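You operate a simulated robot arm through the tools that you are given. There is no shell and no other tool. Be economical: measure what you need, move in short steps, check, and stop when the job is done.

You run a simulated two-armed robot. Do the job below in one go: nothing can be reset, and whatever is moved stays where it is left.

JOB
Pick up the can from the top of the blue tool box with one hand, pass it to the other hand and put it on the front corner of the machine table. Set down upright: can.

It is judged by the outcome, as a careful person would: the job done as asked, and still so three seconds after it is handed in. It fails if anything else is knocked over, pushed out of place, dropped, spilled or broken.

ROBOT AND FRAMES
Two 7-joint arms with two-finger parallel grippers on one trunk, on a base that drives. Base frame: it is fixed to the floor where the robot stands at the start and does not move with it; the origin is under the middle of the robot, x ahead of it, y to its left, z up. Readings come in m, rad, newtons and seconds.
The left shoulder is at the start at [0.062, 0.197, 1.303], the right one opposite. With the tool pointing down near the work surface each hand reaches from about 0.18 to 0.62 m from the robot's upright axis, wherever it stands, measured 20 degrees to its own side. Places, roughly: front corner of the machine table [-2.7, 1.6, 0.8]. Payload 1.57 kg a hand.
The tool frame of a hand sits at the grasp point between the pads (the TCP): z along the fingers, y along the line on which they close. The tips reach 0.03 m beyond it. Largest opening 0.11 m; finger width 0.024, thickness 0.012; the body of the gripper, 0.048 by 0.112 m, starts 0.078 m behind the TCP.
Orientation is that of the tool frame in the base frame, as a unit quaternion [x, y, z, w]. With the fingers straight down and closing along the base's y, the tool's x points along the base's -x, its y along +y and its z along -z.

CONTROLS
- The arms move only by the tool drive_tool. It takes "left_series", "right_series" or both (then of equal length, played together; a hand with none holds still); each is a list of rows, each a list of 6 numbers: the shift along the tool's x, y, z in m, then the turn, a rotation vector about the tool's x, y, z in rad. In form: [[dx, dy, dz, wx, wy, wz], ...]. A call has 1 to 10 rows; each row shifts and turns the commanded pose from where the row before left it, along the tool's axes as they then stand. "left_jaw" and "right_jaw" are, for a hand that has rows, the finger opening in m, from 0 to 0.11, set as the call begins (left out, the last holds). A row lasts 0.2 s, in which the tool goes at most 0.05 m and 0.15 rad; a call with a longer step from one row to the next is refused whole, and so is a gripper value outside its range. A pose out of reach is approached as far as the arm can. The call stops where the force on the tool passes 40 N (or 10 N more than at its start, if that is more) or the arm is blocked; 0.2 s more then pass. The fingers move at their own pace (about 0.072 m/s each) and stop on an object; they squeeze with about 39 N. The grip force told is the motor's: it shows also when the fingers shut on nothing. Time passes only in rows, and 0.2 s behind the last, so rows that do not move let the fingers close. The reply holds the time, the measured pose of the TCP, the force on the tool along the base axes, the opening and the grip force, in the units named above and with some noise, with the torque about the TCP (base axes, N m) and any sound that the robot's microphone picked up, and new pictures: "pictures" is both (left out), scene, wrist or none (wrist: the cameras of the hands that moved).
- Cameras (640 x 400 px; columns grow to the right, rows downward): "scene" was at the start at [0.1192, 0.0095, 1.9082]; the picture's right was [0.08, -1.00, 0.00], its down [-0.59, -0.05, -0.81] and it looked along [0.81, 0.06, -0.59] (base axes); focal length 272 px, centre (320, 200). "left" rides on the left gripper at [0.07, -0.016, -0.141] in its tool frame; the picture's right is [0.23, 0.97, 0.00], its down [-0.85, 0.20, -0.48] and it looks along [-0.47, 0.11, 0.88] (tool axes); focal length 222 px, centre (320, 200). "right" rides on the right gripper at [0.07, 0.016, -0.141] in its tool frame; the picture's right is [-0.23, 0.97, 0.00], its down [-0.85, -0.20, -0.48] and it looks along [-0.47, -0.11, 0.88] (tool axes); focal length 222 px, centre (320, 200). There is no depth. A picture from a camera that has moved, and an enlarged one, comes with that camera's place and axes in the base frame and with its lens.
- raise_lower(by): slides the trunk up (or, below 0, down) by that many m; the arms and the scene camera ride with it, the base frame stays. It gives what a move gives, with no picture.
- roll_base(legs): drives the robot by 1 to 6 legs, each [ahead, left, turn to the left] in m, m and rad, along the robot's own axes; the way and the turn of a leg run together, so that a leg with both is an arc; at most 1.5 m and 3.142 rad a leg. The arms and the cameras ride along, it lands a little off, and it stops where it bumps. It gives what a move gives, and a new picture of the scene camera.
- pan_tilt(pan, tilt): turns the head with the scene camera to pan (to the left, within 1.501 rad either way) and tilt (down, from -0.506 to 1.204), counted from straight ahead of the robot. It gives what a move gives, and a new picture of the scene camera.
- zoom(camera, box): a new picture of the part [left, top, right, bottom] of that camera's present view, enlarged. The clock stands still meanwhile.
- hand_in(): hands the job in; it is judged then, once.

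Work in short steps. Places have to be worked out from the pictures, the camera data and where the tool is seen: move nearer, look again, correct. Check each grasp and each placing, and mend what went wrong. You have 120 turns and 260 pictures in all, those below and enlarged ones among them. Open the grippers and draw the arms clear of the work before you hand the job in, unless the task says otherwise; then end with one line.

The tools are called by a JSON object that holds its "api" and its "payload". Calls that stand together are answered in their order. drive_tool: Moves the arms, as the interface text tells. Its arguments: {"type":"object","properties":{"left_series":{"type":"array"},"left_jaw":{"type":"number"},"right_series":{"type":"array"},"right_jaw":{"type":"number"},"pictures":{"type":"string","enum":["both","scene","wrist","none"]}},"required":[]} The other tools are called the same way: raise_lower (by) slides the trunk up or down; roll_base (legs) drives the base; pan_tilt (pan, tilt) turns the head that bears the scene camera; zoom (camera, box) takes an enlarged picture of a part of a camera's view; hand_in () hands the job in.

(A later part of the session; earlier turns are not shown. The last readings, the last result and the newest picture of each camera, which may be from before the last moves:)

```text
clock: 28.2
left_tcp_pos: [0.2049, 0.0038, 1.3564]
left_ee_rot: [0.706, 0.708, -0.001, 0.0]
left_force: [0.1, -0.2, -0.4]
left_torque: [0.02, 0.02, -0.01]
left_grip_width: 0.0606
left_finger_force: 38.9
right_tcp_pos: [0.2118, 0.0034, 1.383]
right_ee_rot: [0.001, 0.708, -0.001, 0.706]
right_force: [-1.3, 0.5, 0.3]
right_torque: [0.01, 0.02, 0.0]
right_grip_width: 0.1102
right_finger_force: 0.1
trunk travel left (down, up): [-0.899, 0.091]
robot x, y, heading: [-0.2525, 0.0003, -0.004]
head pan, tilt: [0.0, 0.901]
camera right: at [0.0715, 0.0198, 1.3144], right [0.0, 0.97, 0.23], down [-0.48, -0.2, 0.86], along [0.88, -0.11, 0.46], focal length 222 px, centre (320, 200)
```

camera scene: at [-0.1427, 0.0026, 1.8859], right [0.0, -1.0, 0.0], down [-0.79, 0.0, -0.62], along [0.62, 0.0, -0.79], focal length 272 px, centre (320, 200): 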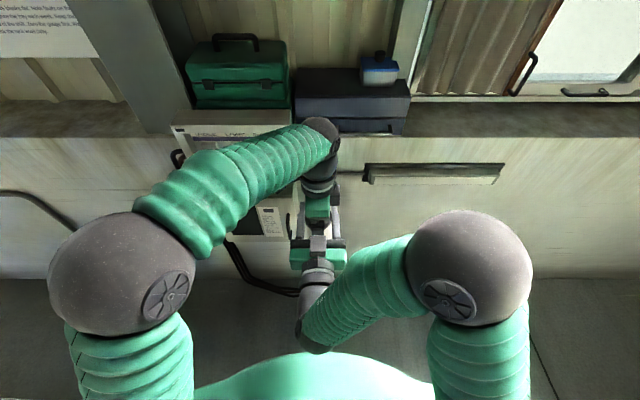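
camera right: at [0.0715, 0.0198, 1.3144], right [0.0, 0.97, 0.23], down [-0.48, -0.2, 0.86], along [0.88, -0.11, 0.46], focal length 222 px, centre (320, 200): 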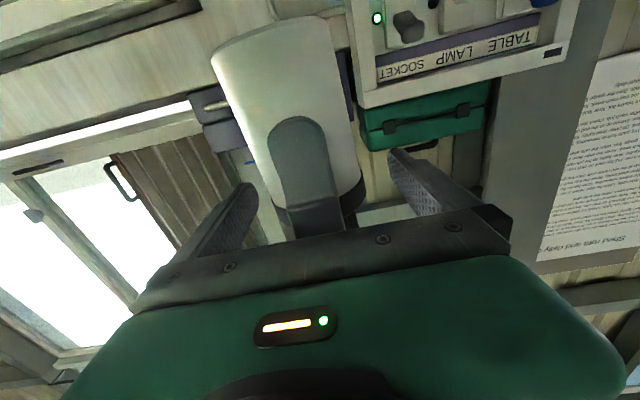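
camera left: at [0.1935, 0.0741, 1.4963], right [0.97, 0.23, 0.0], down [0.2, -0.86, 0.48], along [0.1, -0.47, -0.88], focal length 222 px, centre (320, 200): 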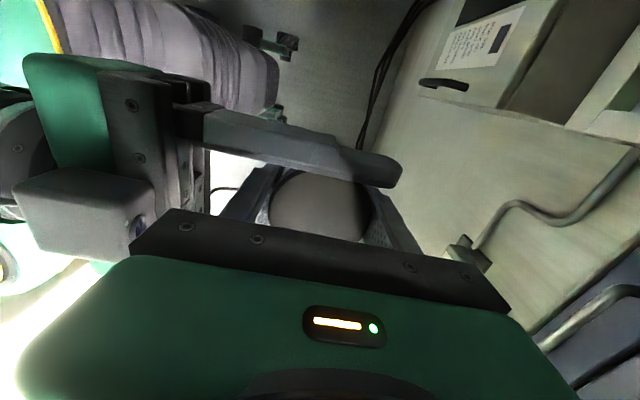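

The right hand has released and the left holds the can. I check for slip while lowering the right hand straight clear of the can.

{"api": "drive_tool", "payload": {"right_series": [[0.03, 0, 0, 0, 0, 0], [0.03, 0, 0, 0, 0, 0], [0.03, 0, 0, 0, 0, 0], [0.03, 0, 0, 0, 0, 0], [0.03, 0, 0, 0, 0, 0]]}}

{"api": "zoom", "payload": {"camera": "left", "box": [160, 0, 480, 260]}}

```text
clock: 29.4
left_tcp_pos: [0.208, 0.0054, 1.3546]
left_ee_rot: [0.707, 0.707, -0.001, 0.0]
left_force: [0.2, 0.0, 0.3]
left_torque: [0.01, -0.01, 0.01]
left_grip_width: 0.0603
left_finger_force: 39.2
right_tcp_pos: [0.2126, 0.0029, 1.2347]
right_ee_rot: [0.0, 0.709, -0.001, 0.705]
right_force: [-0.1, -0.1, -0.8]
right_torque: [0.01, 0.0, 0.0]
right_grip_width: 0.11
right_finger_force: 0.0
trunk travel left (down, up): [-0.899, 0.091]
robot x, y, heading: [-0.2526, -0.0049, 0.0]
head pan, tilt: [0.0, 0.901]
camera scene: at [-0.1404, 0.003, 1.8858], right [0.0, -1.0, 0.0], down [-0.79, 0.0, -0.62], along [0.62, 0.0, -0.79], focal length 272 px, centre (320, 200)
camera right: at [0.0717, 0.0195, 1.1644], right [0.0, 0.97, 0.23], down [-0.48, -0.2, 0.86], along [0.88, -0.11, 0.46], focal length 222 px, centre (320, 200)
```

scene: 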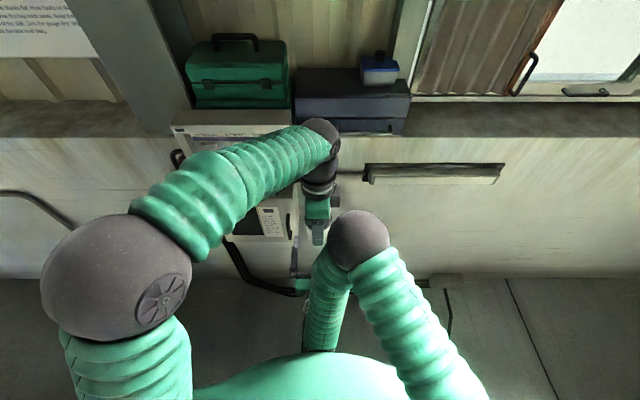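
right: 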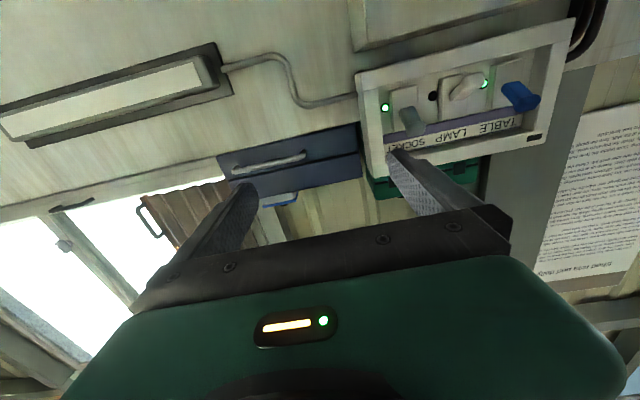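

```text
1.54 times, centred on (320, 130) of left
camera zoom: at [0.1918, 0.0747, 1.4961], right [0.97, 0.23, 0.0], down [0.2, -0.85, 0.48], along [0.11, -0.47, -0.88], focal length 342 px, centre (320, 308)
```

zoom: 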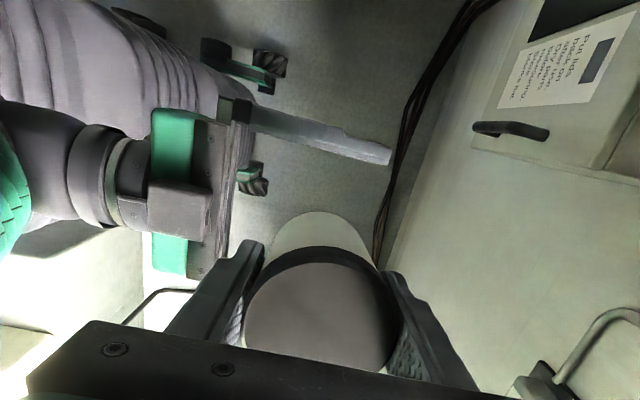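

The left hand holds the can; let me view it from the scene camera to check it is upright.

{"api": "zoom", "payload": {"camera": "scene", "box": [270, 150, 370, 250]}}

{"api": "drive_tool", "payload": {"right_series": [[0.01, -0.04, 0, 0, 0, 0], [0.01, -0.04, 0, 0, 0, 0], [0, -0.04, 0, 0, 0, 0], [0, -0.04, 0, 0, 0, 0], [0, -0.04, 0, 0, 0, 0]], "right_jaw": 0.0, "pictures": "scene"}}

```text
4.00 times, centred on (320, 200) of scene
camera zoom: at [-0.1404, 0.003, 1.8858], right [0.0, -1.0, 0.0], down [-0.79, 0.0, -0.62], along [0.62, 0.0, -0.79], focal length 1087 px, centre (320, 200)
```

zoom: 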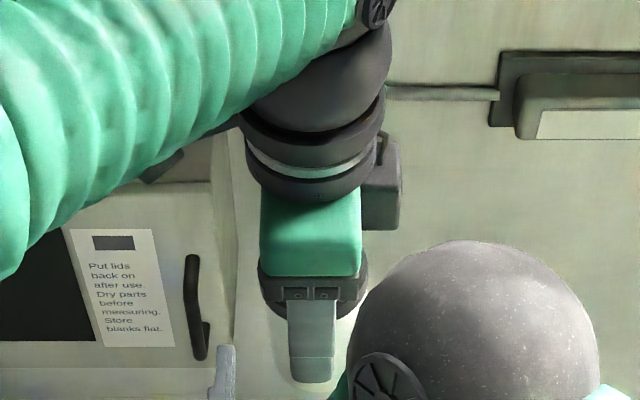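

```text
clock: 30.6
left_tcp_pos: [0.2047, 0.0061, 1.3546]
left_ee_rot: [0.706, 0.708, -0.001, 0.0]
left_force: [0.7, 0.2, 0.3]
left_torque: [-0.03, 0.0, 0.02]
left_grip_width: 0.0605
left_finger_force: 39.6
right_tcp_pos: [0.2319, -0.1137, 1.2444]
right_ee_rot: [0.003, 0.708, -0.006, 0.706]
right_force: [0.9, 0.3, 0.3]
right_torque: [0.02, 0.01, -0.01]
right_grip_width: 0.0001
right_finger_force: 20.7
right hand out of reach, approached as far as the arm can: row 1, 2, 3, 4, 5
trunk travel left (down, up): [-0.899, 0.091]
robot x, y, heading: [-0.2532, 0.0042, -0.001]
head pan, tilt: [0.0, 0.901]
camera scene: at [-0.1437, 0.0042, 1.8859], right [0.0, -1.0, 0.0], down [-0.78, 0.0, -0.62], along [0.62, 0.0, -0.78], focal length 272 px, centre (320, 200)
```

scene: 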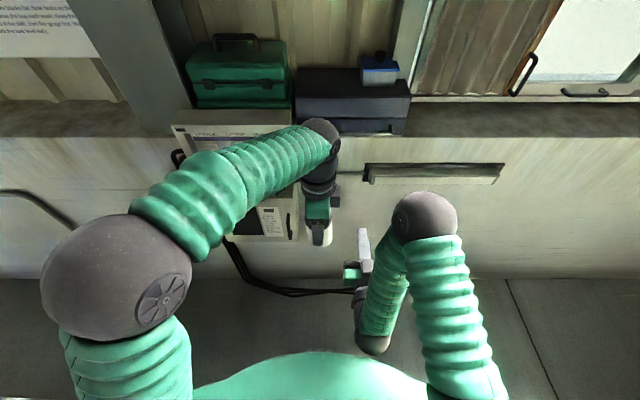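

The left hand holds the can upright and the right is clear. I turn left to face the machine table side.

{"api": "roll_base", "payload": {"legs": [[-0.1, 0, 0], [0, 0, 1.4]]}}

{"api": "pan_tilt", "payload": {"pan": 1.0, "tilt": 0.4}}

```text
clock: 33.9
left_tcp_pos: [-0.0377, 0.3398, 1.3566]
left_ee_rot: [0.358, 0.934, 0.002, 0.011]
left_force: [64.0, -13.8, -7.2]
left_torque: [1.73, 9.71, -0.86]
left_grip_width: 0.0602
left_finger_force: 39.4
right_tcp_pos: [0.0581, 0.2927, 1.2412]
right_ee_rot: [-0.297, 0.645, 0.292, 0.64]
right_force: [0.0, 0.3, 0.3]
right_torque: [-0.02, 0.01, 0.01]
right_grip_width: 0.0002
right_finger_force: 21.3
trunk travel left (down, up): [-0.899, 0.091]
robot x, y, heading: [-0.3457, -0.0047, 0.876]
head pan, tilt: [0.0, 0.901]
stopped in leg 2: the force on the tool passed its limit at 106 N (the readings are from after the stop); the commanded pose is now the measured one
camera scene: at [-0.2233, 0.0615, 1.8839], right [0.77, -0.64, -0.03], down [-0.52, -0.59, -0.61], along [0.38, 0.48, -0.79], focal length 272 px, centre (320, 200)
```

scene: 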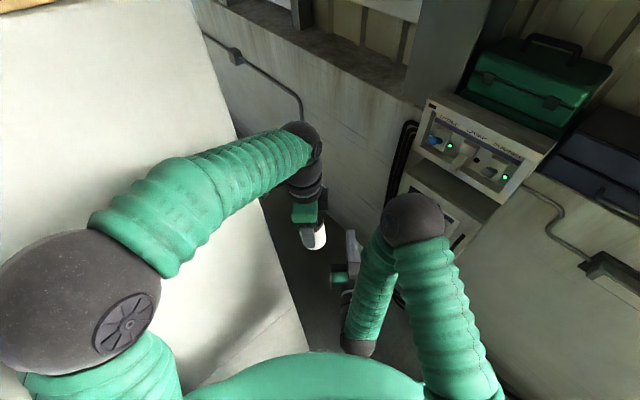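

```text
clock: 35.2
left_tcp_pos: [-0.0383, 0.3388, 1.3557]
left_ee_rot: [0.358, 0.934, 0.003, 0.009]
left_force: [85.8, -23.1, -7.1]
left_torque: [3.63, 13.13, -0.62]
left_grip_width: 0.0602
left_finger_force: 39.7
right_tcp_pos: [0.0561, 0.2932, 1.2416]
right_ee_rot: [-0.298, 0.646, 0.293, 0.639]
right_force: [0.5, 0.0, 0.9]
right_torque: [-0.01, 0.02, 0.0]
right_grip_width: 0.0002
right_finger_force: 21.7
trunk travel left (down, up): [-0.899, 0.091]
robot x, y, heading: [-0.3489, -0.0036, 0.871]
head pan, tilt: [1.0, 0.4]
camera scene: at [-0.2882, 0.0901, 1.9294], right [0.95, 0.3, -0.03], down [0.08, -0.36, -0.93], along [-0.29, 0.88, -0.37], focal length 272 px, centre (320, 200)
```

scene: 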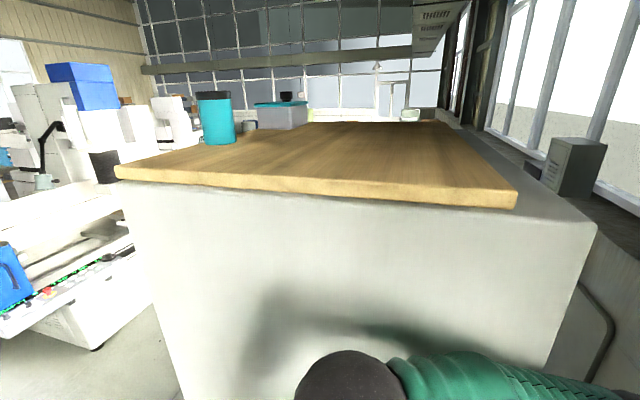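

The left elbow touched the counter. I turn back a little at once.

{"api": "roll_base", "payload": {"legs": [[0, 0, -0.3]]}}

{"api": "zoom", "payload": {"camera": "left", "box": [0, 0, 640, 400]}}

```text
clock: 36.6
left_tcp_pos: [0.0136, 0.2583, 1.3618]
left_ee_rot: [0.489, 0.872, 0.001, 0.021]
left_force: [0.2, 0.8, -1.8]
left_torque: [0.0, -0.05, 0.01]
left_grip_width: 0.0602
left_finger_force: 39.6
right_tcp_pos: [0.0959, 0.1801, 1.2507]
right_ee_rot: [-0.205, 0.675, 0.188, 0.683]
right_force: [-0.8, 0.0, 0.1]
right_torque: [0.02, 0.0, -0.03]
right_grip_width: 0.0
right_finger_force: 21.3
trunk travel left (down, up): [-0.899, 0.091]
robot x, y, heading: [-0.3476, -0.0011, 0.573]
head pan, tilt: [1.0, 0.4]
camera scene: at [-0.3329, 0.1126, 1.9292], right [1.0, 0.0, 0.0], down [0.01, -0.39, -0.92], along [0.0, 0.92, -0.39], focal length 272 px, centre (320, 200)
```

scene: 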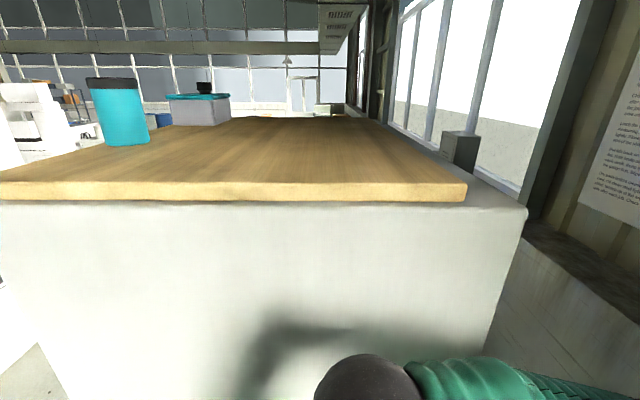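

```text
1.00 times, centred on (320, 200) of left (not enlarged: the box is as wide or as high as the picture)
camera zoom: at [-0.0406, 0.3118, 1.4999], right [0.71, 0.7, 0.01], down [0.6, -0.61, 0.51], along [0.37, -0.36, -0.86], focal length 222 px, centre (320, 200)
```

zoom: 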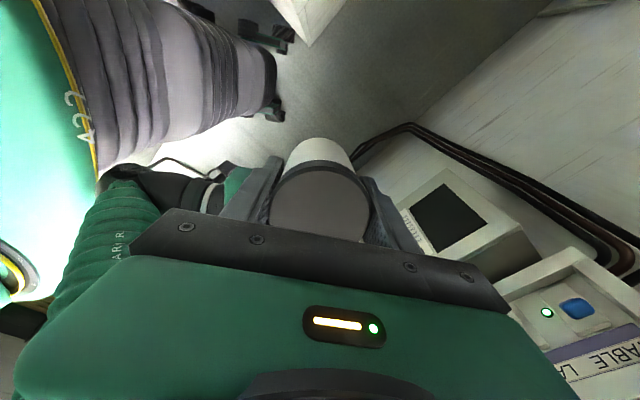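

The counter is really a tall cabinet: corner near (-0.19, 0.37, 1.8), left end x≈-0.72. I turn back to heading 0 and survey both rear sides before driving backwards.

{"api": "roll_base", "payload": {"legs": [[0, 0, -0.57]]}}

{"api": "pan_tilt", "payload": {"pan": 1.5, "tilt": 0.6}}

{"api": "pan_tilt", "payload": {"pan": -1.5, "tilt": 0.6}}

```text
clock: 38.5
left_tcp_pos: [0.1037, 0.027, 1.3587]
left_ee_rot: [0.713, 0.701, -0.007, 0.02]
left_force: [0.2, -0.1, -2.7]
left_torque: [-0.03, -0.05, 0.01]
left_grip_width: 0.0607
left_finger_force: 38.5
right_tcp_pos: [0.1293, -0.0837, 1.2482]
right_ee_rot: [-0.008, 0.707, -0.012, 0.707]
right_force: [-0.1, 0.1, 0.0]
right_torque: [-0.01, -0.01, -0.03]
right_grip_width: 0.0
right_finger_force: 21.2
trunk travel left (down, up): [-0.899, 0.091]
robot x, y, heading: [-0.3502, -0.0016, 0.002]
head pan, tilt: [1.0, 0.4]
camera scene: at [-0.2649, 0.0923, 1.9284], right [0.84, -0.54, 0.0], down [-0.21, -0.33, -0.92], along [0.49, 0.77, -0.4], focal length 272 px, centre (320, 200)
```

scene: 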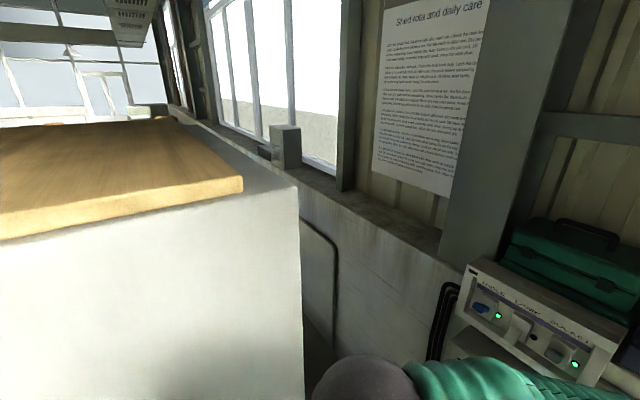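

```text
clock: 39.5
left_tcp_pos: [0.1024, 0.0229, 1.3604]
left_ee_rot: [0.713, 0.701, -0.006, 0.019]
left_force: [-0.1, -0.3, -2.3]
left_torque: [-0.05, -0.01, -0.01]
left_grip_width: 0.0605
left_finger_force: 39.2
right_tcp_pos: [0.1277, -0.0859, 1.2494]
right_ee_rot: [-0.007, 0.707, -0.012, 0.707]
right_force: [0.6, -0.1, -0.1]
right_torque: [0.0, -0.01, -0.03]
right_grip_width: 0.0
right_finger_force: 21.3
trunk travel left (down, up): [-0.899, 0.091]
robot x, y, heading: [-0.3489, -0.0013, 0.001]
head pan, tilt: [1.499, 0.6]
camera scene: at [-0.3085, 0.0971, 1.9105], right [1.0, -0.07, 0.0], down [-0.04, -0.57, -0.82], along [0.05, 0.82, -0.57], focal length 272 px, centre (320, 200)
```

scene: 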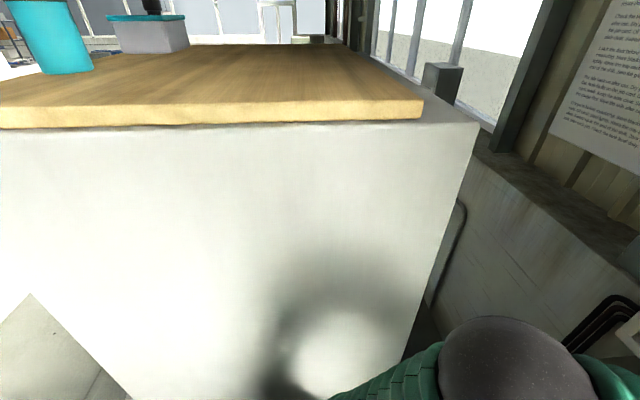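

```text
clock: 42.1
left_tcp_pos: [0.1015, 0.0194, 1.3608]
left_ee_rot: [0.713, 0.701, -0.006, 0.018]
left_force: [-0.4, -0.1, -2.7]
left_torque: [0.01, -0.03, 0.01]
left_grip_width: 0.0604
left_finger_force: 39.3
right_tcp_pos: [0.127, -0.0908, 1.2485]
right_ee_rot: [-0.006, 0.707, -0.01, 0.707]
right_force: [-0.6, -0.4, -0.4]
right_torque: [0.0, -0.01, 0.01]
right_grip_width: 0.0
right_finger_force: 20.8
trunk travel left (down, up): [-0.899, 0.091]
robot x, y, heading: [-0.3483, 0.0004, 0.01]
head pan, tilt: [-1.499, 0.6]
camera scene: at [-0.3082, -0.0863, 1.9108], right [-1.0, -0.08, 0.0], down [-0.04, 0.56, -0.82], along [0.06, -0.82, -0.57], focal length 272 px, centre (320, 200)
```

scene: 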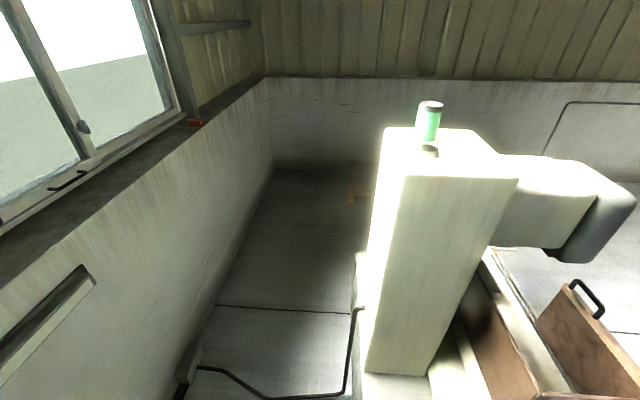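

The left hand now clearly carries the can's weight. A tall machine stands at about (-0.47, -0.98) to the right; to see behind me I turn right 0.8 rad and look over the right shoulder.

{"api": "roll_base", "payload": {"legs": [[0, 0, -0.8]]}}

{"api": "pan_tilt", "payload": {"pan": -1.5, "tilt": 0.7}}

```text
clock: 44.6
left_tcp_pos: [-0.0193, -0.3116, 1.3603]
left_ee_rot: [0.93, 0.367, -0.012, 0.015]
left_force: [-0.2, -0.6, -2.6]
left_torque: [0.03, 0.0, 0.0]
left_grip_width: 0.0601
left_finger_force: 39.2
right_tcp_pos: [-0.0803, -0.4068, 1.2491]
right_ee_rot: [0.269, 0.654, -0.285, 0.647]
right_force: [0.2, -0.1, 0.1]
right_torque: [0.01, 0.01, 0.0]
right_grip_width: 0.0
right_finger_force: 21.3
trunk travel left (down, up): [-0.899, 0.091]
robot x, y, heading: [-0.3486, 0.0014, -0.796]
head pan, tilt: [-1.499, 0.6]
camera scene: at [-0.3865, -0.0965, 1.911], right [-0.75, 0.66, 0.0], down [0.38, 0.43, -0.82], along [-0.55, -0.61, -0.57], focal length 272 px, centre (320, 200)
```

scene: 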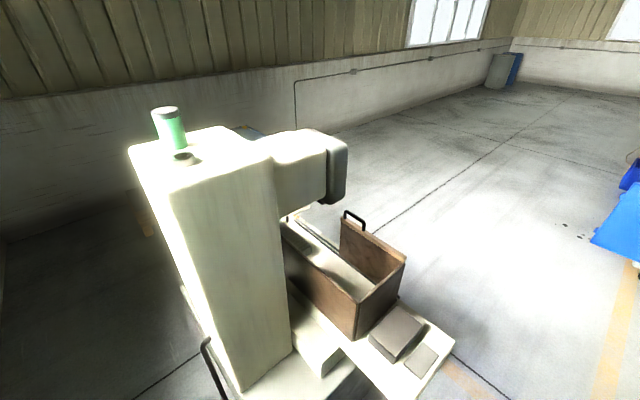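

```text
clock: 45.2
left_tcp_pos: [-0.0197, -0.3081, 1.361]
left_ee_rot: [0.93, 0.368, -0.013, 0.015]
left_force: [0.1, -0.4, -2.6]
left_torque: [0.03, -0.02, 0.01]
left_grip_width: 0.0603
left_finger_force: 39.1
right_tcp_pos: [-0.0797, -0.4035, 1.2498]
right_ee_rot: [0.27, 0.653, -0.285, 0.647]
right_force: [-0.3, 0.0, 0.0]
right_torque: [0.01, 0.04, 0.03]
right_grip_width: 0.0
right_finger_force: 21.9
trunk travel left (down, up): [-0.899, 0.091]
robot x, y, heading: [-0.3461, -0.001, -0.796]
head pan, tilt: [-1.499, 0.7]
camera scene: at [-0.3843, -0.0943, 1.9021], right [-0.75, 0.66, 0.0], down [0.43, 0.49, -0.76], along [-0.51, -0.57, -0.65], focal length 272 px, centre (320, 200)
```

scene: 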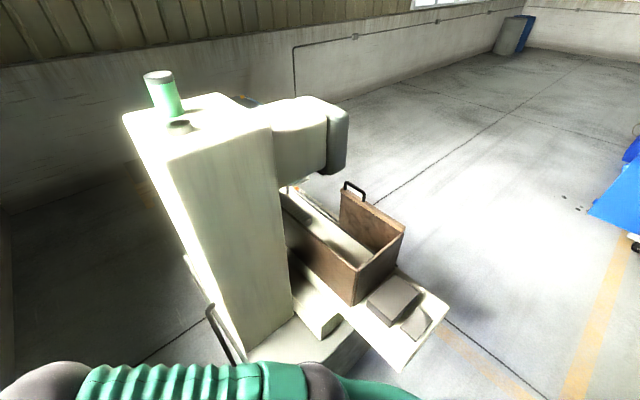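

A milling machine with its table sticks out behind me; I need to know how wide the gap is. I turn further to face -y and look straight to the rear (-x).

{"api": "roll_base", "payload": {"legs": [[0.1, 0, -0.77]]}}

{"api": "pan_tilt", "payload": {"pan": -1.5, "tilt": 0.9}}

```text
clock: 47.7
left_tcp_pos: [-0.2831, -0.5388, 1.3622]
left_ee_rot: [1.0, -0.008, -0.02, 0.01]
left_force: [1.3, -0.2, -3.0]
left_torque: [-0.01, -0.02, -0.02]
left_grip_width: 0.0603
left_finger_force: 38.7
right_tcp_pos: [-0.3914, -0.5641, 1.2511]
right_ee_rot: [-0.493, -0.506, 0.509, -0.492]
right_force: [0.6, 0.3, 0.1]
right_torque: [-0.01, 0.01, -0.03]
right_grip_width: 0.0
right_finger_force: 20.9
trunk travel left (down, up): [-0.899, 0.091]
robot x, y, heading: [-0.3105, -0.0906, -1.567]
head pan, tilt: [-1.499, 0.7]
camera scene: at [-0.3912, -0.1284, 1.9024], right [-0.07, 1.0, 0.0], down [0.64, 0.05, -0.77], along [-0.76, -0.06, -0.64], focal length 272 px, centre (320, 200)
```

scene: 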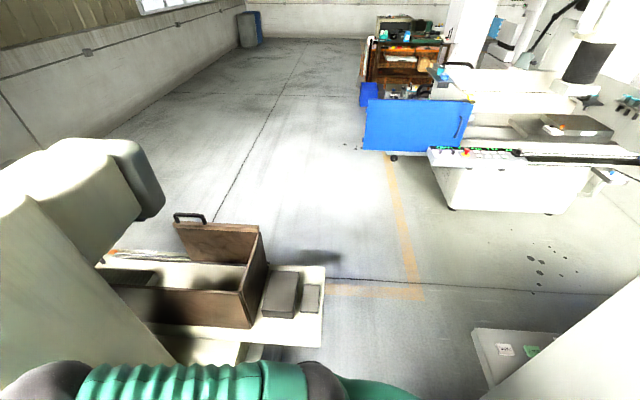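

```text
clock: 48.4
left_tcp_pos: [-0.2854, -0.5384, 1.3617]
left_ee_rot: [1.0, -0.009, -0.019, 0.01]
left_force: [-0.2, -0.9, -2.0]
left_torque: [-0.02, 0.0, 0.0]
left_grip_width: 0.0606
left_finger_force: 38.7
right_tcp_pos: [-0.3966, -0.5646, 1.25]
right_ee_rot: [-0.495, -0.503, 0.51, -0.491]
right_force: [1.2, 0.6, 0.1]
right_torque: [-0.01, 0.04, 0.0]
right_grip_width: 0.0
right_finger_force: 21.9
trunk travel left (down, up): [-0.899, 0.091]
robot x, y, heading: [-0.3108, -0.0911, -1.568]
head pan, tilt: [-1.499, 0.901]
camera scene: at [-0.387, -0.1289, 1.8861], right [-0.07, 1.0, 0.0], down [0.78, 0.06, -0.62], along [-0.62, -0.04, -0.78], focal length 272 px, centre (320, 200)
```

scene: 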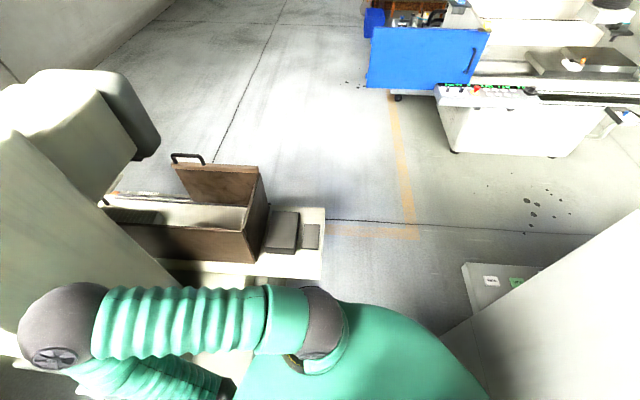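

Behind me the gap between mill table (edge y≈-0.155) and tall cabinet (y≈0.38) is only ~0.53 m, too tight. The gap between mill column (x≈-0.46) and wall (0.63) is wider, so I go around: sidestep to x≈0.05, then ahead (-y), with the head looking forward.

{"api": "roll_base", "payload": {"legs": [[0, 0.37, 0]]}}

{"api": "pan_tilt", "payload": {"pan": -0.5, "tilt": 0.7}}

```text
clock: 50.8
left_tcp_pos: [0.0727, -0.537, 1.3618]
left_ee_rot: [1.0, -0.008, -0.014, 0.011]
left_force: [-2.2, 0.2, -2.2]
left_torque: [0.01, -0.1, -0.02]
left_grip_width: 0.0603
left_finger_force: 38.9
right_tcp_pos: [-0.0355, -0.5633, 1.2502]
right_ee_rot: [-0.496, -0.502, 0.507, -0.495]
right_force: [-1.3, 0.0, -0.4]
right_torque: [-0.04, 0.01, 0.11]
right_grip_width: 0.0
right_finger_force: 21.5
trunk travel left (down, up): [-0.899, 0.091]
robot x, y, heading: [0.0624, -0.0909, -1.568]
head pan, tilt: [-1.499, 0.901]
camera scene: at [-0.0336, -0.1282, 1.8852], right [-0.07, 1.0, 0.0], down [0.79, 0.06, -0.61], along [-0.61, -0.04, -0.79], focal length 272 px, centre (320, 200)
```

scene: 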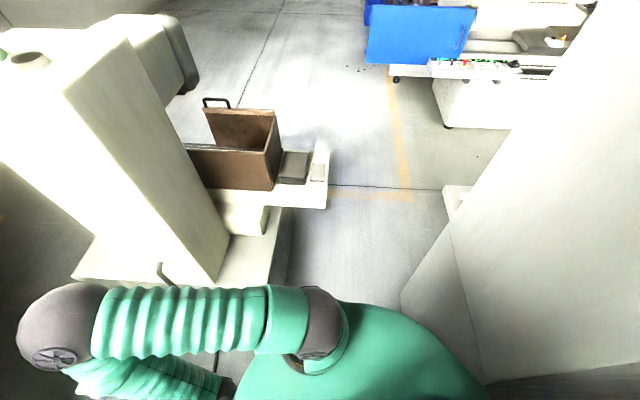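

```text
clock: 52.0
left_tcp_pos: [0.0942, -0.5361, 1.362]
left_ee_rot: [1.0, -0.009, -0.021, 0.011]
left_force: [0.5, 0.4, -3.2]
left_torque: [-0.01, 0.02, 0.0]
left_grip_width: 0.0603
left_finger_force: 39.1
right_tcp_pos: [-0.0182, -0.5612, 1.2507]
right_ee_rot: [-0.492, -0.506, 0.51, -0.491]
right_force: [1.0, 0.6, -0.7]
right_torque: [0.0, -0.01, -0.09]
right_grip_width: 0.0001
right_finger_force: 21.3
trunk travel left (down, up): [-0.899, 0.091]
robot x, y, heading: [0.0609, -0.0905, -1.561]
head pan, tilt: [-0.499, 0.7]
camera scene: at [0.0282, -0.1971, 1.9022], right [-0.88, 0.48, 0.0], down [0.3, 0.57, -0.76], along [-0.37, -0.67, -0.64], focal length 272 px, centre (320, 200)
```

scene: 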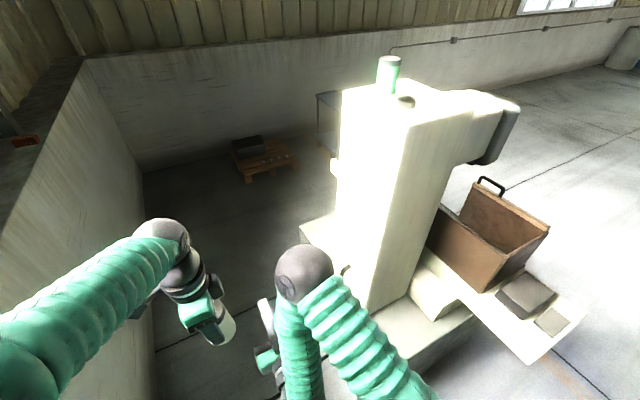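

The mill is now well located (column x≤-0.46, base plate edge x≈-0.6, rear y≈-1.85). The lane ahead is clear, so I drive 2.4 m ahead and then look right.

{"api": "roll_base", "payload": {"legs": [[1.2, 0, 0], [1.2, 0, 0]]}}

{"api": "pan_tilt", "payload": {"pan": -1.2, "tilt": 0.6}}

```text
clock: 63.9
left_tcp_pos: [0.0915, -2.9608, 1.3623]
left_ee_rot: [1.0, -0.011, -0.02, 0.011]
left_force: [0.4, 0.0, -2.7]
left_torque: [-0.01, -0.01, -0.02]
left_grip_width: 0.0603
left_finger_force: 39.1
right_tcp_pos: [-0.0185, -2.9854, 1.2511]
right_ee_rot: [-0.495, -0.503, 0.51, -0.491]
right_force: [0.1, 0.1, -0.1]
right_torque: [0.01, -0.04, 0.02]
right_grip_width: 0.0
right_finger_force: 21.6
trunk travel left (down, up): [-0.899, 0.091]
robot x, y, heading: [0.0661, -2.5181, -1.571]
head pan, tilt: [-0.499, 0.7]
camera scene: at [0.0256, -2.6208, 1.9022], right [-0.88, 0.48, 0.0], down [0.31, 0.57, -0.76], along [-0.37, -0.67, -0.65], focal length 272 px, centre (320, 200)
```

scene: 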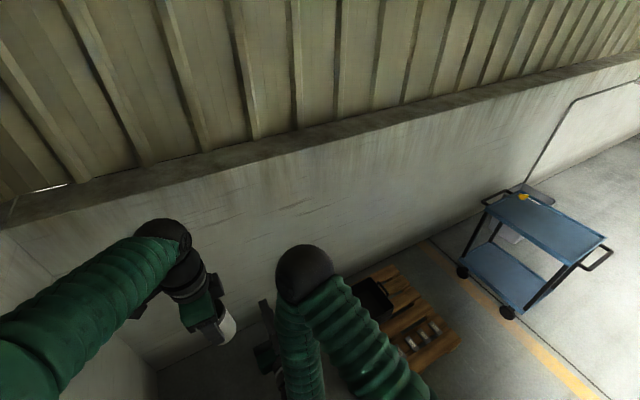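

```text
clock: 65.0
left_tcp_pos: [0.0916, -2.9601, 1.3619]
left_ee_rot: [1.0, -0.011, -0.019, 0.011]
left_force: [-0.1, 0.3, -2.7]
left_torque: [-0.02, -0.04, 0.01]
left_grip_width: 0.0602
left_finger_force: 38.8
right_tcp_pos: [-0.0189, -2.9868, 1.2497]
right_ee_rot: [-0.496, -0.505, 0.509, -0.49]
right_force: [-0.2, -0.7, 0.2]
right_torque: [0.02, 0.01, 0.02]
right_grip_width: 0.0001
right_finger_force: 21.0
trunk travel left (down, up): [-0.899, 0.091]
robot x, y, heading: [0.0685, -2.5179, -1.575]
head pan, tilt: [-1.201, 0.6]
camera scene: at [-0.0161, -2.5805, 1.9107], right [-0.36, 0.93, 0.0], down [0.53, 0.21, -0.82], along [-0.77, -0.3, -0.57], focal length 272 px, centre (320, 200)
```

scene: 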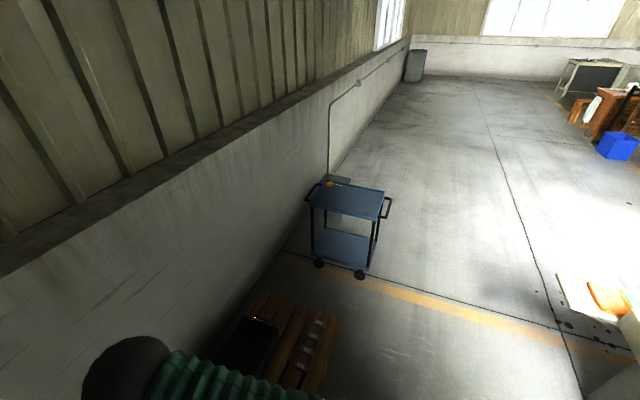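

Pallet, cart and mill leave a lane between y≈-2.65 and -1.85 for the trip along -x. I turn right to face -x and look ahead.

{"api": "roll_base", "payload": {"legs": [[0, 0, -1.57]]}}

{"api": "pan_tilt", "payload": {"pan": -0.4, "tilt": 0.6}}

```text
clock: 69.2
left_tcp_pos: [-0.3772, -2.5383, 1.3621]
left_ee_rot: [-0.697, 0.716, 0.021, 0.006]
left_force: [-0.3, -0.7, -2.8]
left_torque: [-0.01, 0.04, 0.02]
left_grip_width: 0.0603
left_finger_force: 38.7
right_tcp_pos: [-0.4017, -2.4291, 1.2504]
right_ee_rot: [0.708, 0.004, -0.706, -0.016]
right_force: [0.6, -0.2, -0.5]
right_torque: [0.01, -0.01, 0.0]
right_grip_width: 0.0
right_finger_force: 21.1
trunk travel left (down, up): [-0.899, 0.091]
robot x, y, heading: [0.0668, -2.5171, 3.132]
head pan, tilt: [-1.201, 0.6]
camera scene: at [0.0007, -2.4316, 1.9108], right [0.93, 0.36, 0.0], down [0.2, -0.53, -0.82], along [-0.29, 0.77, -0.57], focal length 272 px, centre (320, 200)
```

scene: 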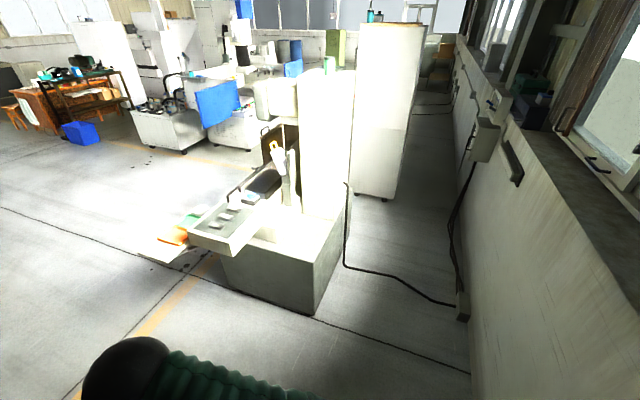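

```text
clock: 70.3
left_tcp_pos: [-0.3748, -2.5373, 1.3632]
left_ee_rot: [-0.697, 0.717, 0.022, 0.006]
left_force: [-0.9, -1.1, -1.8]
left_torque: [0.01, -0.02, 0.0]
left_grip_width: 0.0603
left_finger_force: 39.5
right_tcp_pos: [-0.3995, -2.4276, 1.249]
right_ee_rot: [0.709, 0.005, -0.705, -0.014]
right_force: [0.0, -0.6, -0.3]
right_torque: [0.0, 0.0, 0.02]
right_grip_width: 0.0002
right_finger_force: 21.1
trunk travel left (down, up): [-0.899, 0.091]
robot x, y, heading: [0.0706, -2.5144, 3.141]
head pan, tilt: [-0.4, 0.6]
camera scene: at [-0.0488, -2.4786, 1.9107], right [0.4, 0.92, 0.0], down [0.52, -0.22, -0.82], along [-0.76, 0.33, -0.57], focal length 272 px, centre (320, 200)
```

scene: 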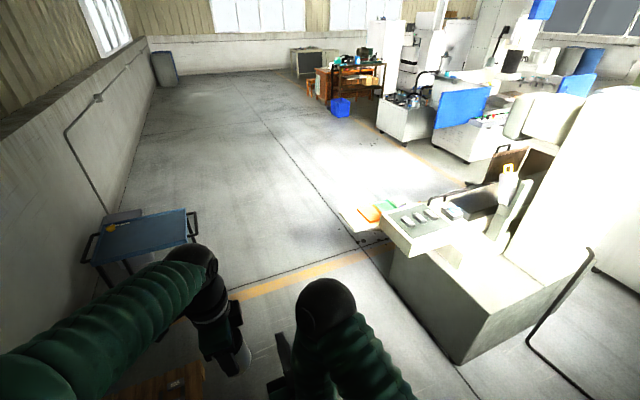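

Open floor ahead; the cart and pallet lie to the left, the mill to the right. I shift right 0.2 m and drive ahead to x≈-1.95.

{"api": "roll_base", "payload": {"legs": [[0, -0.25, 0], [1.0, 0, 0], [1.0, 0, 0]]}}

{"api": "pan_tilt", "payload": {"pan": -1.2, "tilt": 0.6}}

```text
clock: 81.8
left_tcp_pos: [-2.3848, -2.294, 1.3624]
left_ee_rot: [-0.7, 0.714, 0.024, 0.005]
left_force: [-0.2, -0.3, -2.0]
left_torque: [0.0, 0.0, -0.01]
left_grip_width: 0.0606
left_finger_force: 38.9
right_tcp_pos: [-2.4131, -2.1862, 1.2487]
right_ee_rot: [0.709, 0.008, -0.705, -0.012]
right_force: [-0.1, 0.2, 0.0]
right_torque: [0.0, -0.01, 0.0]
right_grip_width: 0.0002
right_finger_force: 21.6
trunk travel left (down, up): [-0.899, 0.091]
robot x, y, heading: [-1.9444, -2.2669, -3.136]
head pan, tilt: [-0.4, 0.6]
camera scene: at [-2.0598, -2.2323, 1.9108], right [0.39, 0.92, 0.0], down [0.52, -0.22, -0.82], along [-0.76, 0.32, -0.57], focal length 272 px, centre (320, 200)
```

scene: 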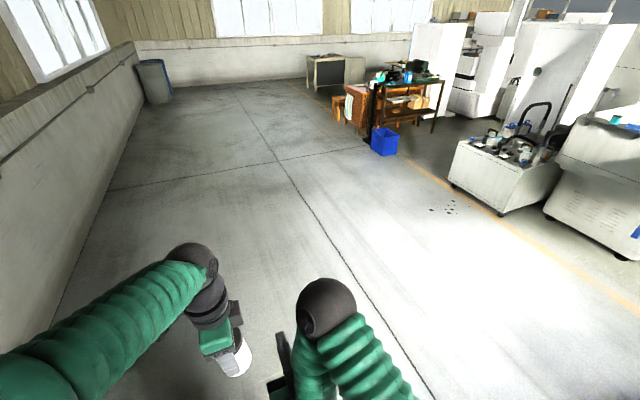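

```text
clock: 82.9
left_tcp_pos: [-2.3868, -2.2937, 1.3637]
left_ee_rot: [-0.7, 0.713, 0.023, 0.005]
left_force: [-0.1, -0.3, -1.8]
left_torque: [-0.01, 0.03, -0.01]
left_grip_width: 0.0604
left_finger_force: 39.4
right_tcp_pos: [-2.4125, -2.1854, 1.2477]
right_ee_rot: [0.711, 0.007, -0.703, -0.011]
right_force: [0.2, -0.5, 0.0]
right_torque: [0.02, 0.02, 0.01]
right_grip_width: 0.0
right_finger_force: 21.7
trunk travel left (down, up): [-0.899, 0.091]
robot x, y, heading: [-1.9452, -2.2695, -3.14]
head pan, tilt: [-1.201, 0.6]
camera scene: at [-2.013, -2.184, 1.9108], right [0.93, 0.36, 0.0], down [0.21, -0.53, -0.82], along [-0.3, 0.77, -0.57], focal length 272 px, centre (320, 200)
```

scene: 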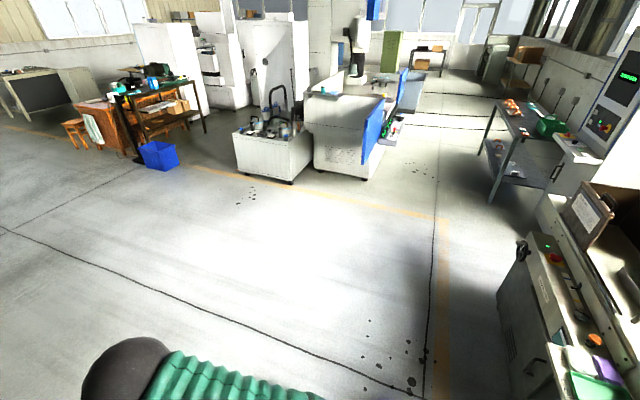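

The floor to the machine with the blue panel is clear. I sidestep right (towards +y) 2.1 m and look again.

{"api": "roll_base", "payload": {"legs": [[0, -1.1, 0], [0, -1.0, 0]]}}

{"api": "pan_tilt", "payload": {"pan": -0.9, "tilt": 0.6}}

```text
clock: 93.3
left_tcp_pos: [-2.3858, -0.2088, 1.3632]
left_ee_rot: [-0.703, 0.711, 0.024, 0.006]
left_force: [0.2, 0.2, -3.1]
left_torque: [-0.01, 0.0, -0.01]
left_grip_width: 0.0604
left_finger_force: 38.8
right_tcp_pos: [-2.4127, -0.0991, 1.2482]
right_ee_rot: [0.711, 0.011, -0.704, -0.01]
right_force: [-0.5, -0.6, 0.3]
right_torque: [0.02, -0.03, -0.06]
right_grip_width: 0.0002
right_finger_force: 21.9
trunk travel left (down, up): [-0.899, 0.091]
robot x, y, heading: [-1.9429, -0.1793, -3.135]
head pan, tilt: [-1.201, 0.6]
camera scene: at [-2.0129, -0.0983, 1.911], right [0.93, 0.37, 0.0], down [0.21, -0.52, -0.83], along [-0.3, 0.77, -0.56], focal length 272 px, centre (320, 200)
```

scene: 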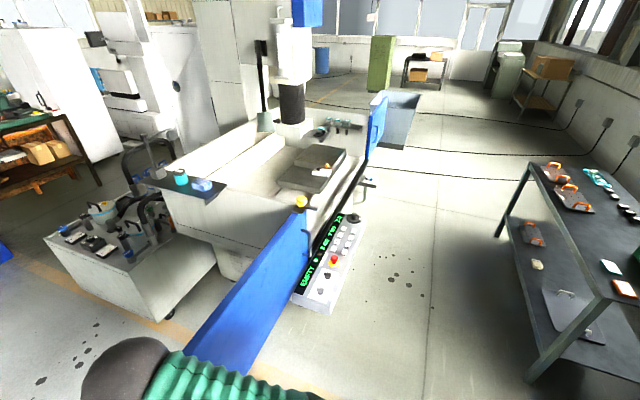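

```text
clock: 94.1
left_tcp_pos: [-2.3856, -0.2058, 1.3631]
left_ee_rot: [-0.702, 0.712, 0.023, 0.005]
left_force: [-0.1, 0.8, -2.4]
left_torque: [-0.01, 0.0, 0.02]
left_grip_width: 0.0605
left_finger_force: 38.4
right_tcp_pos: [-2.411, -0.0968, 1.2491]
right_ee_rot: [0.712, 0.01, -0.702, -0.01]
right_force: [-0.4, -0.9, 0.2]
right_torque: [-0.02, -0.02, 0.0]
right_grip_width: 0.0
right_finger_force: 21.3
trunk travel left (down, up): [-0.899, 0.091]
robot x, y, heading: [-1.9427, -0.1788, -3.135]
head pan, tilt: [-0.901, 0.6]
camera scene: at [-2.036, -0.108, 1.9108], right [0.78, 0.63, 0.0], down [0.36, -0.44, -0.82], along [-0.52, 0.64, -0.57], focal length 272 px, centre (320, 200)
```

scene: 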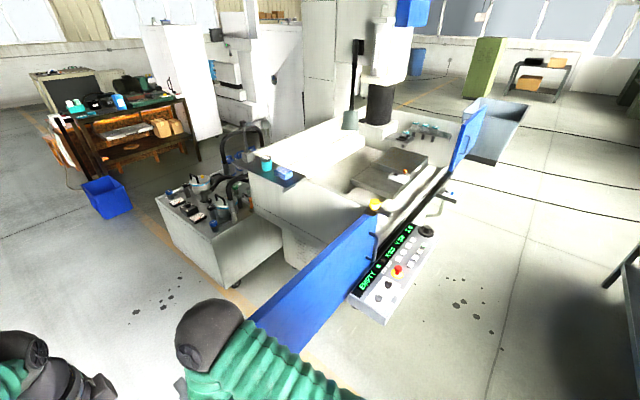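

The machine is a milling machine with open blue doors; its grey table slab has something small on it. I enlarge that region.

{"api": "zoom", "payload": {"camera": "scene", "box": [290, 90, 510, 230]}}

```text
2.86 times, centred on (400, 160) of scene
camera zoom: at [-2.036, -0.108, 1.9108], right [0.78, 0.63, 0.0], down [0.36, -0.44, -0.82], along [-0.52, 0.64, -0.57], focal length 776 px, centre (91, 314)
```

zoom: 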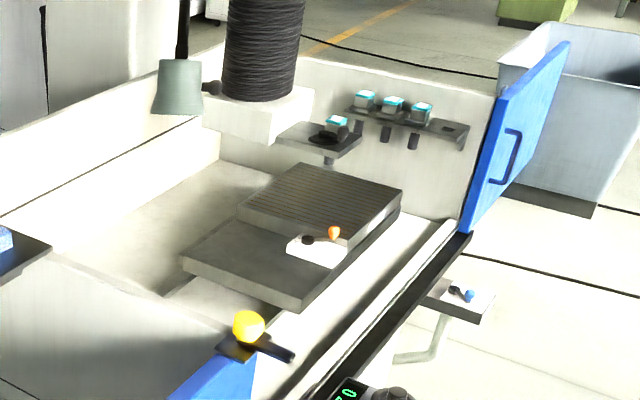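

The table slab spans roughly x -3.0 to -2.66, y 1.5 to 2.2, and the front corner nearest me is at about (-2.66, 1.53, 0.8) — free apart from a small white item at y>1.7. A sliding door (top z≈1.17, x≈-2.46) is in front, so I back off a bit before sidestepping to y≈1.3.

{"api": "roll_base", "payload": {"legs": [[-0.25, 0, 0], [0, -0.75, 0], [0, -0.75, 0]]}}

{"api": "pan_tilt", "payload": {"pan": -0.2, "tilt": 0.8}}

```text
clock: 103.2
left_tcp_pos: [-2.1517, 1.279, 1.3639]
left_ee_rot: [-0.703, 0.71, 0.025, 0.007]
left_force: [-0.4, 0.3, -2.2]
left_torque: [0.06, 0.0, 0.01]
left_grip_width: 0.0605
left_finger_force: 38.8
right_tcp_pos: [-2.1788, 1.3883, 1.25]
right_ee_rot: [0.712, 0.013, -0.702, -0.011]
right_force: [-1.2, -0.3, -0.1]
right_torque: [0.02, 0.0, -0.03]
right_grip_width: 0.0001
right_finger_force: 21.5
trunk travel left (down, up): [-0.899, 0.091]
robot x, y, heading: [-1.7096, 1.3148, -3.134]
head pan, tilt: [-0.901, 0.6]
camera scene: at [-1.8031, 1.374, 1.9112], right [0.78, 0.63, 0.01], down [0.36, -0.43, -0.83], along [-0.52, 0.65, -0.56], focal length 272 px, centre (320, 200)
```

scene: 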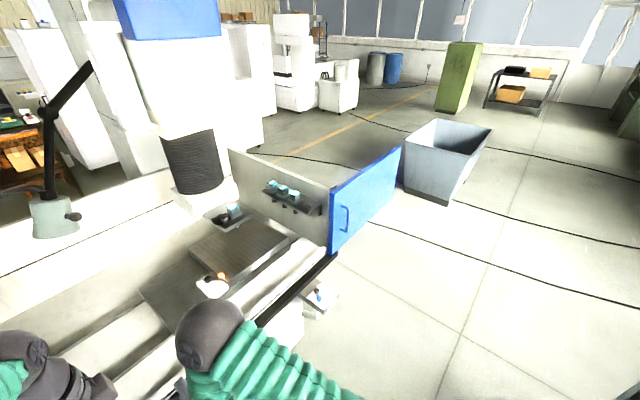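

```text
clock: 104.3
left_tcp_pos: [-2.1512, 1.2854, 1.366]
left_ee_rot: [-0.704, 0.71, 0.023, 0.005]
left_force: [0.1, -0.2, -2.1]
left_torque: [0.02, 0.0, -0.01]
left_grip_width: 0.0605
left_finger_force: 39.1
right_tcp_pos: [-2.1778, 1.3957, 1.247]
right_ee_rot: [0.714, 0.012, -0.7, -0.009]
right_force: [-0.1, -0.7, 0.4]
right_torque: [0.01, -0.02, 0.0]
right_grip_width: 0.0
right_finger_force: 21.3
trunk travel left (down, up): [-0.899, 0.091]
robot x, y, heading: [-1.7121, 1.3201, -3.13]
head pan, tilt: [-0.201, 0.799]
camera scene: at [-1.8267, 1.3295, 1.8939], right [0.19, 0.98, 0.0], down [0.71, -0.14, -0.7], along [-0.68, 0.13, -0.72], focal length 272 px, centre (320, 200)
```

scene: 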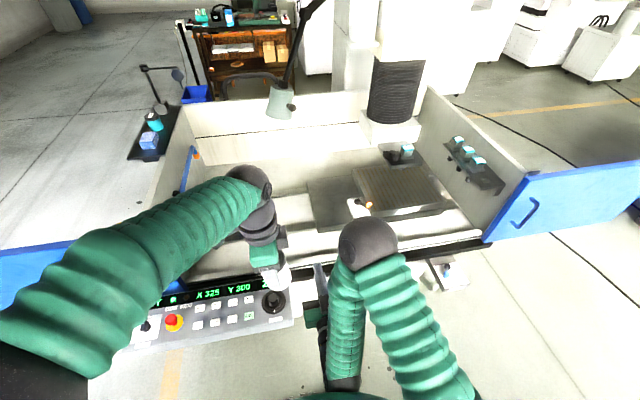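

I enlarge the table region for measuring.

{"api": "zoom", "payload": {"camera": "scene", "box": [180, 120, 500, 320]}}

```text
2.00 times, centred on (340, 220) of scene
camera zoom: at [-1.8267, 1.3295, 1.8939], right [0.19, 0.98, 0.0], down [0.71, -0.14, -0.7], along [-0.68, 0.13, -0.72], focal length 544 px, centre (280, 160)
```

zoom: 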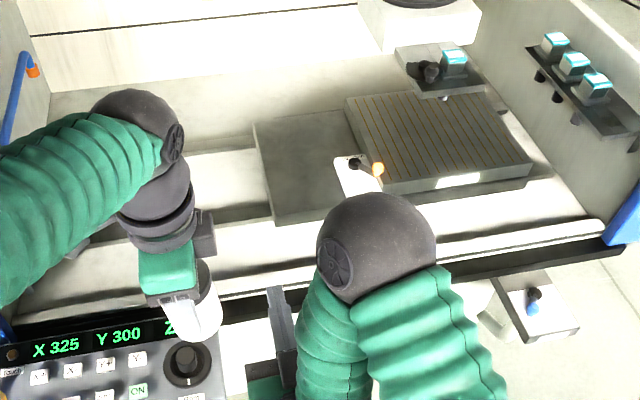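

Corner of the slab triangulates to (-2.62, 1.46, 0.85); free area y 1.46–1.64, x -2.98…-2.62, so I'll set the can at about (-2.70, 1.535). First I move the right hand aside so its elbow won't stick forward.

{"api": "drive_tool", "payload": {"right_series": [[0, -0.03, 0.0, 0, 0, 0], [0, -0.03, 0.0, 0, 0, 0], [0, -0.03, 0.0, 0, 0, 0], [-0.03, -0.03, 0, 0, 0, 0], [-0.03, -0.02, 0, 0, 0, 0], [-0.03, 0, 0, 0, 0, 0]], "pictures": "scene"}}

```text
clock: 105.7
left_tcp_pos: [-2.1509, 1.2887, 1.3648]
left_ee_rot: [-0.703, 0.71, 0.024, 0.004]
left_force: [0.0, 0.5, -2.0]
left_torque: [-0.02, 0.0, 0.01]
left_grip_width: 0.0605
left_finger_force: 39.1
right_tcp_pos: [-2.2358, 1.433, 1.3158]
right_ee_rot: [0.712, 0.011, -0.702, -0.009]
right_force: [-0.3, 0.6, 0.3]
right_torque: [0.02, 0.0, 0.01]
right_grip_width: 0.0
right_finger_force: 21.2
right hand out of reach, approached as far as the arm can: row 1, 2, 3, 4, 5, 6
trunk travel left (down, up): [-0.899, 0.091]
robot x, y, heading: [-1.7093, 1.3197, -3.132]
head pan, tilt: [-0.201, 0.799]
camera scene: at [-1.8255, 1.3353, 1.8938], right [0.19, 0.98, 0.0], down [0.7, -0.14, -0.7], along [-0.68, 0.13, -0.72], focal length 272 px, centre (320, 200)
```

scene: 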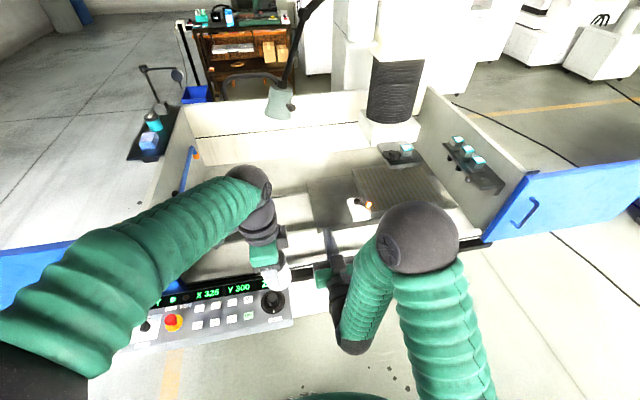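

The level pose forces the elbow forward, so I pitch the right tool down about its wrist while shifting it right.

{"api": "drive_tool", "payload": {"right_series": [[0.02, -0.02, 0, 0, 0.15, 0], [0.02, -0.02, 0, 0, 0.15, 0], [0.02, -0.02, 0, 0, 0.15, 0], [0.02, -0.02, -0.005, 0, 0.15, 0], [0.02, -0.02, -0.01, 0, 0.15, 0], [0.02, -0.01, -0.015, 0, 0.15, 0], [0.02, 0, -0.02, 0, 0.15, 0], [0.02, 0, -0.02, 0, 0.15, 0], [0.02, 0, -0.02, 0, 0.15, 0], [0.02, 0, -0.02, 0, 0.15, 0]], "pictures": "scene"}}

```text
clock: 107.9
left_tcp_pos: [-2.1509, 1.2929, 1.3657]
left_ee_rot: [-0.702, 0.711, 0.022, 0.003]
left_force: [0.1, 0.3, -2.3]
left_torque: [0.02, 0.01, 0.01]
left_grip_width: 0.0604
left_finger_force: 39.3
right_tcp_pos: [-2.0885, 1.5372, 1.2601]
right_ee_rot: [0.996, -0.007, -0.083, -0.032]
right_force: [-0.1, -0.5, -0.6]
right_torque: [-0.02, -0.01, -0.01]
right_grip_width: 0.0
right_finger_force: 21.5
right hand out of reach, approached as far as the arm can: row 1, 2, 8
trunk travel left (down, up): [-0.899, 0.091]
robot x, y, heading: [-1.7126, 1.3176, -3.131]
head pan, tilt: [-0.201, 0.799]
camera scene: at [-1.8244, 1.3382, 1.8939], right [0.19, 0.98, 0.0], down [0.7, -0.14, -0.7], along [-0.68, 0.13, -0.72], focal length 272 px, centre (320, 200)
```

scene: 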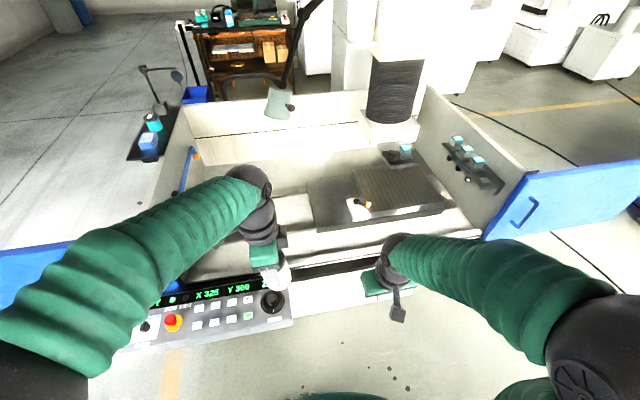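

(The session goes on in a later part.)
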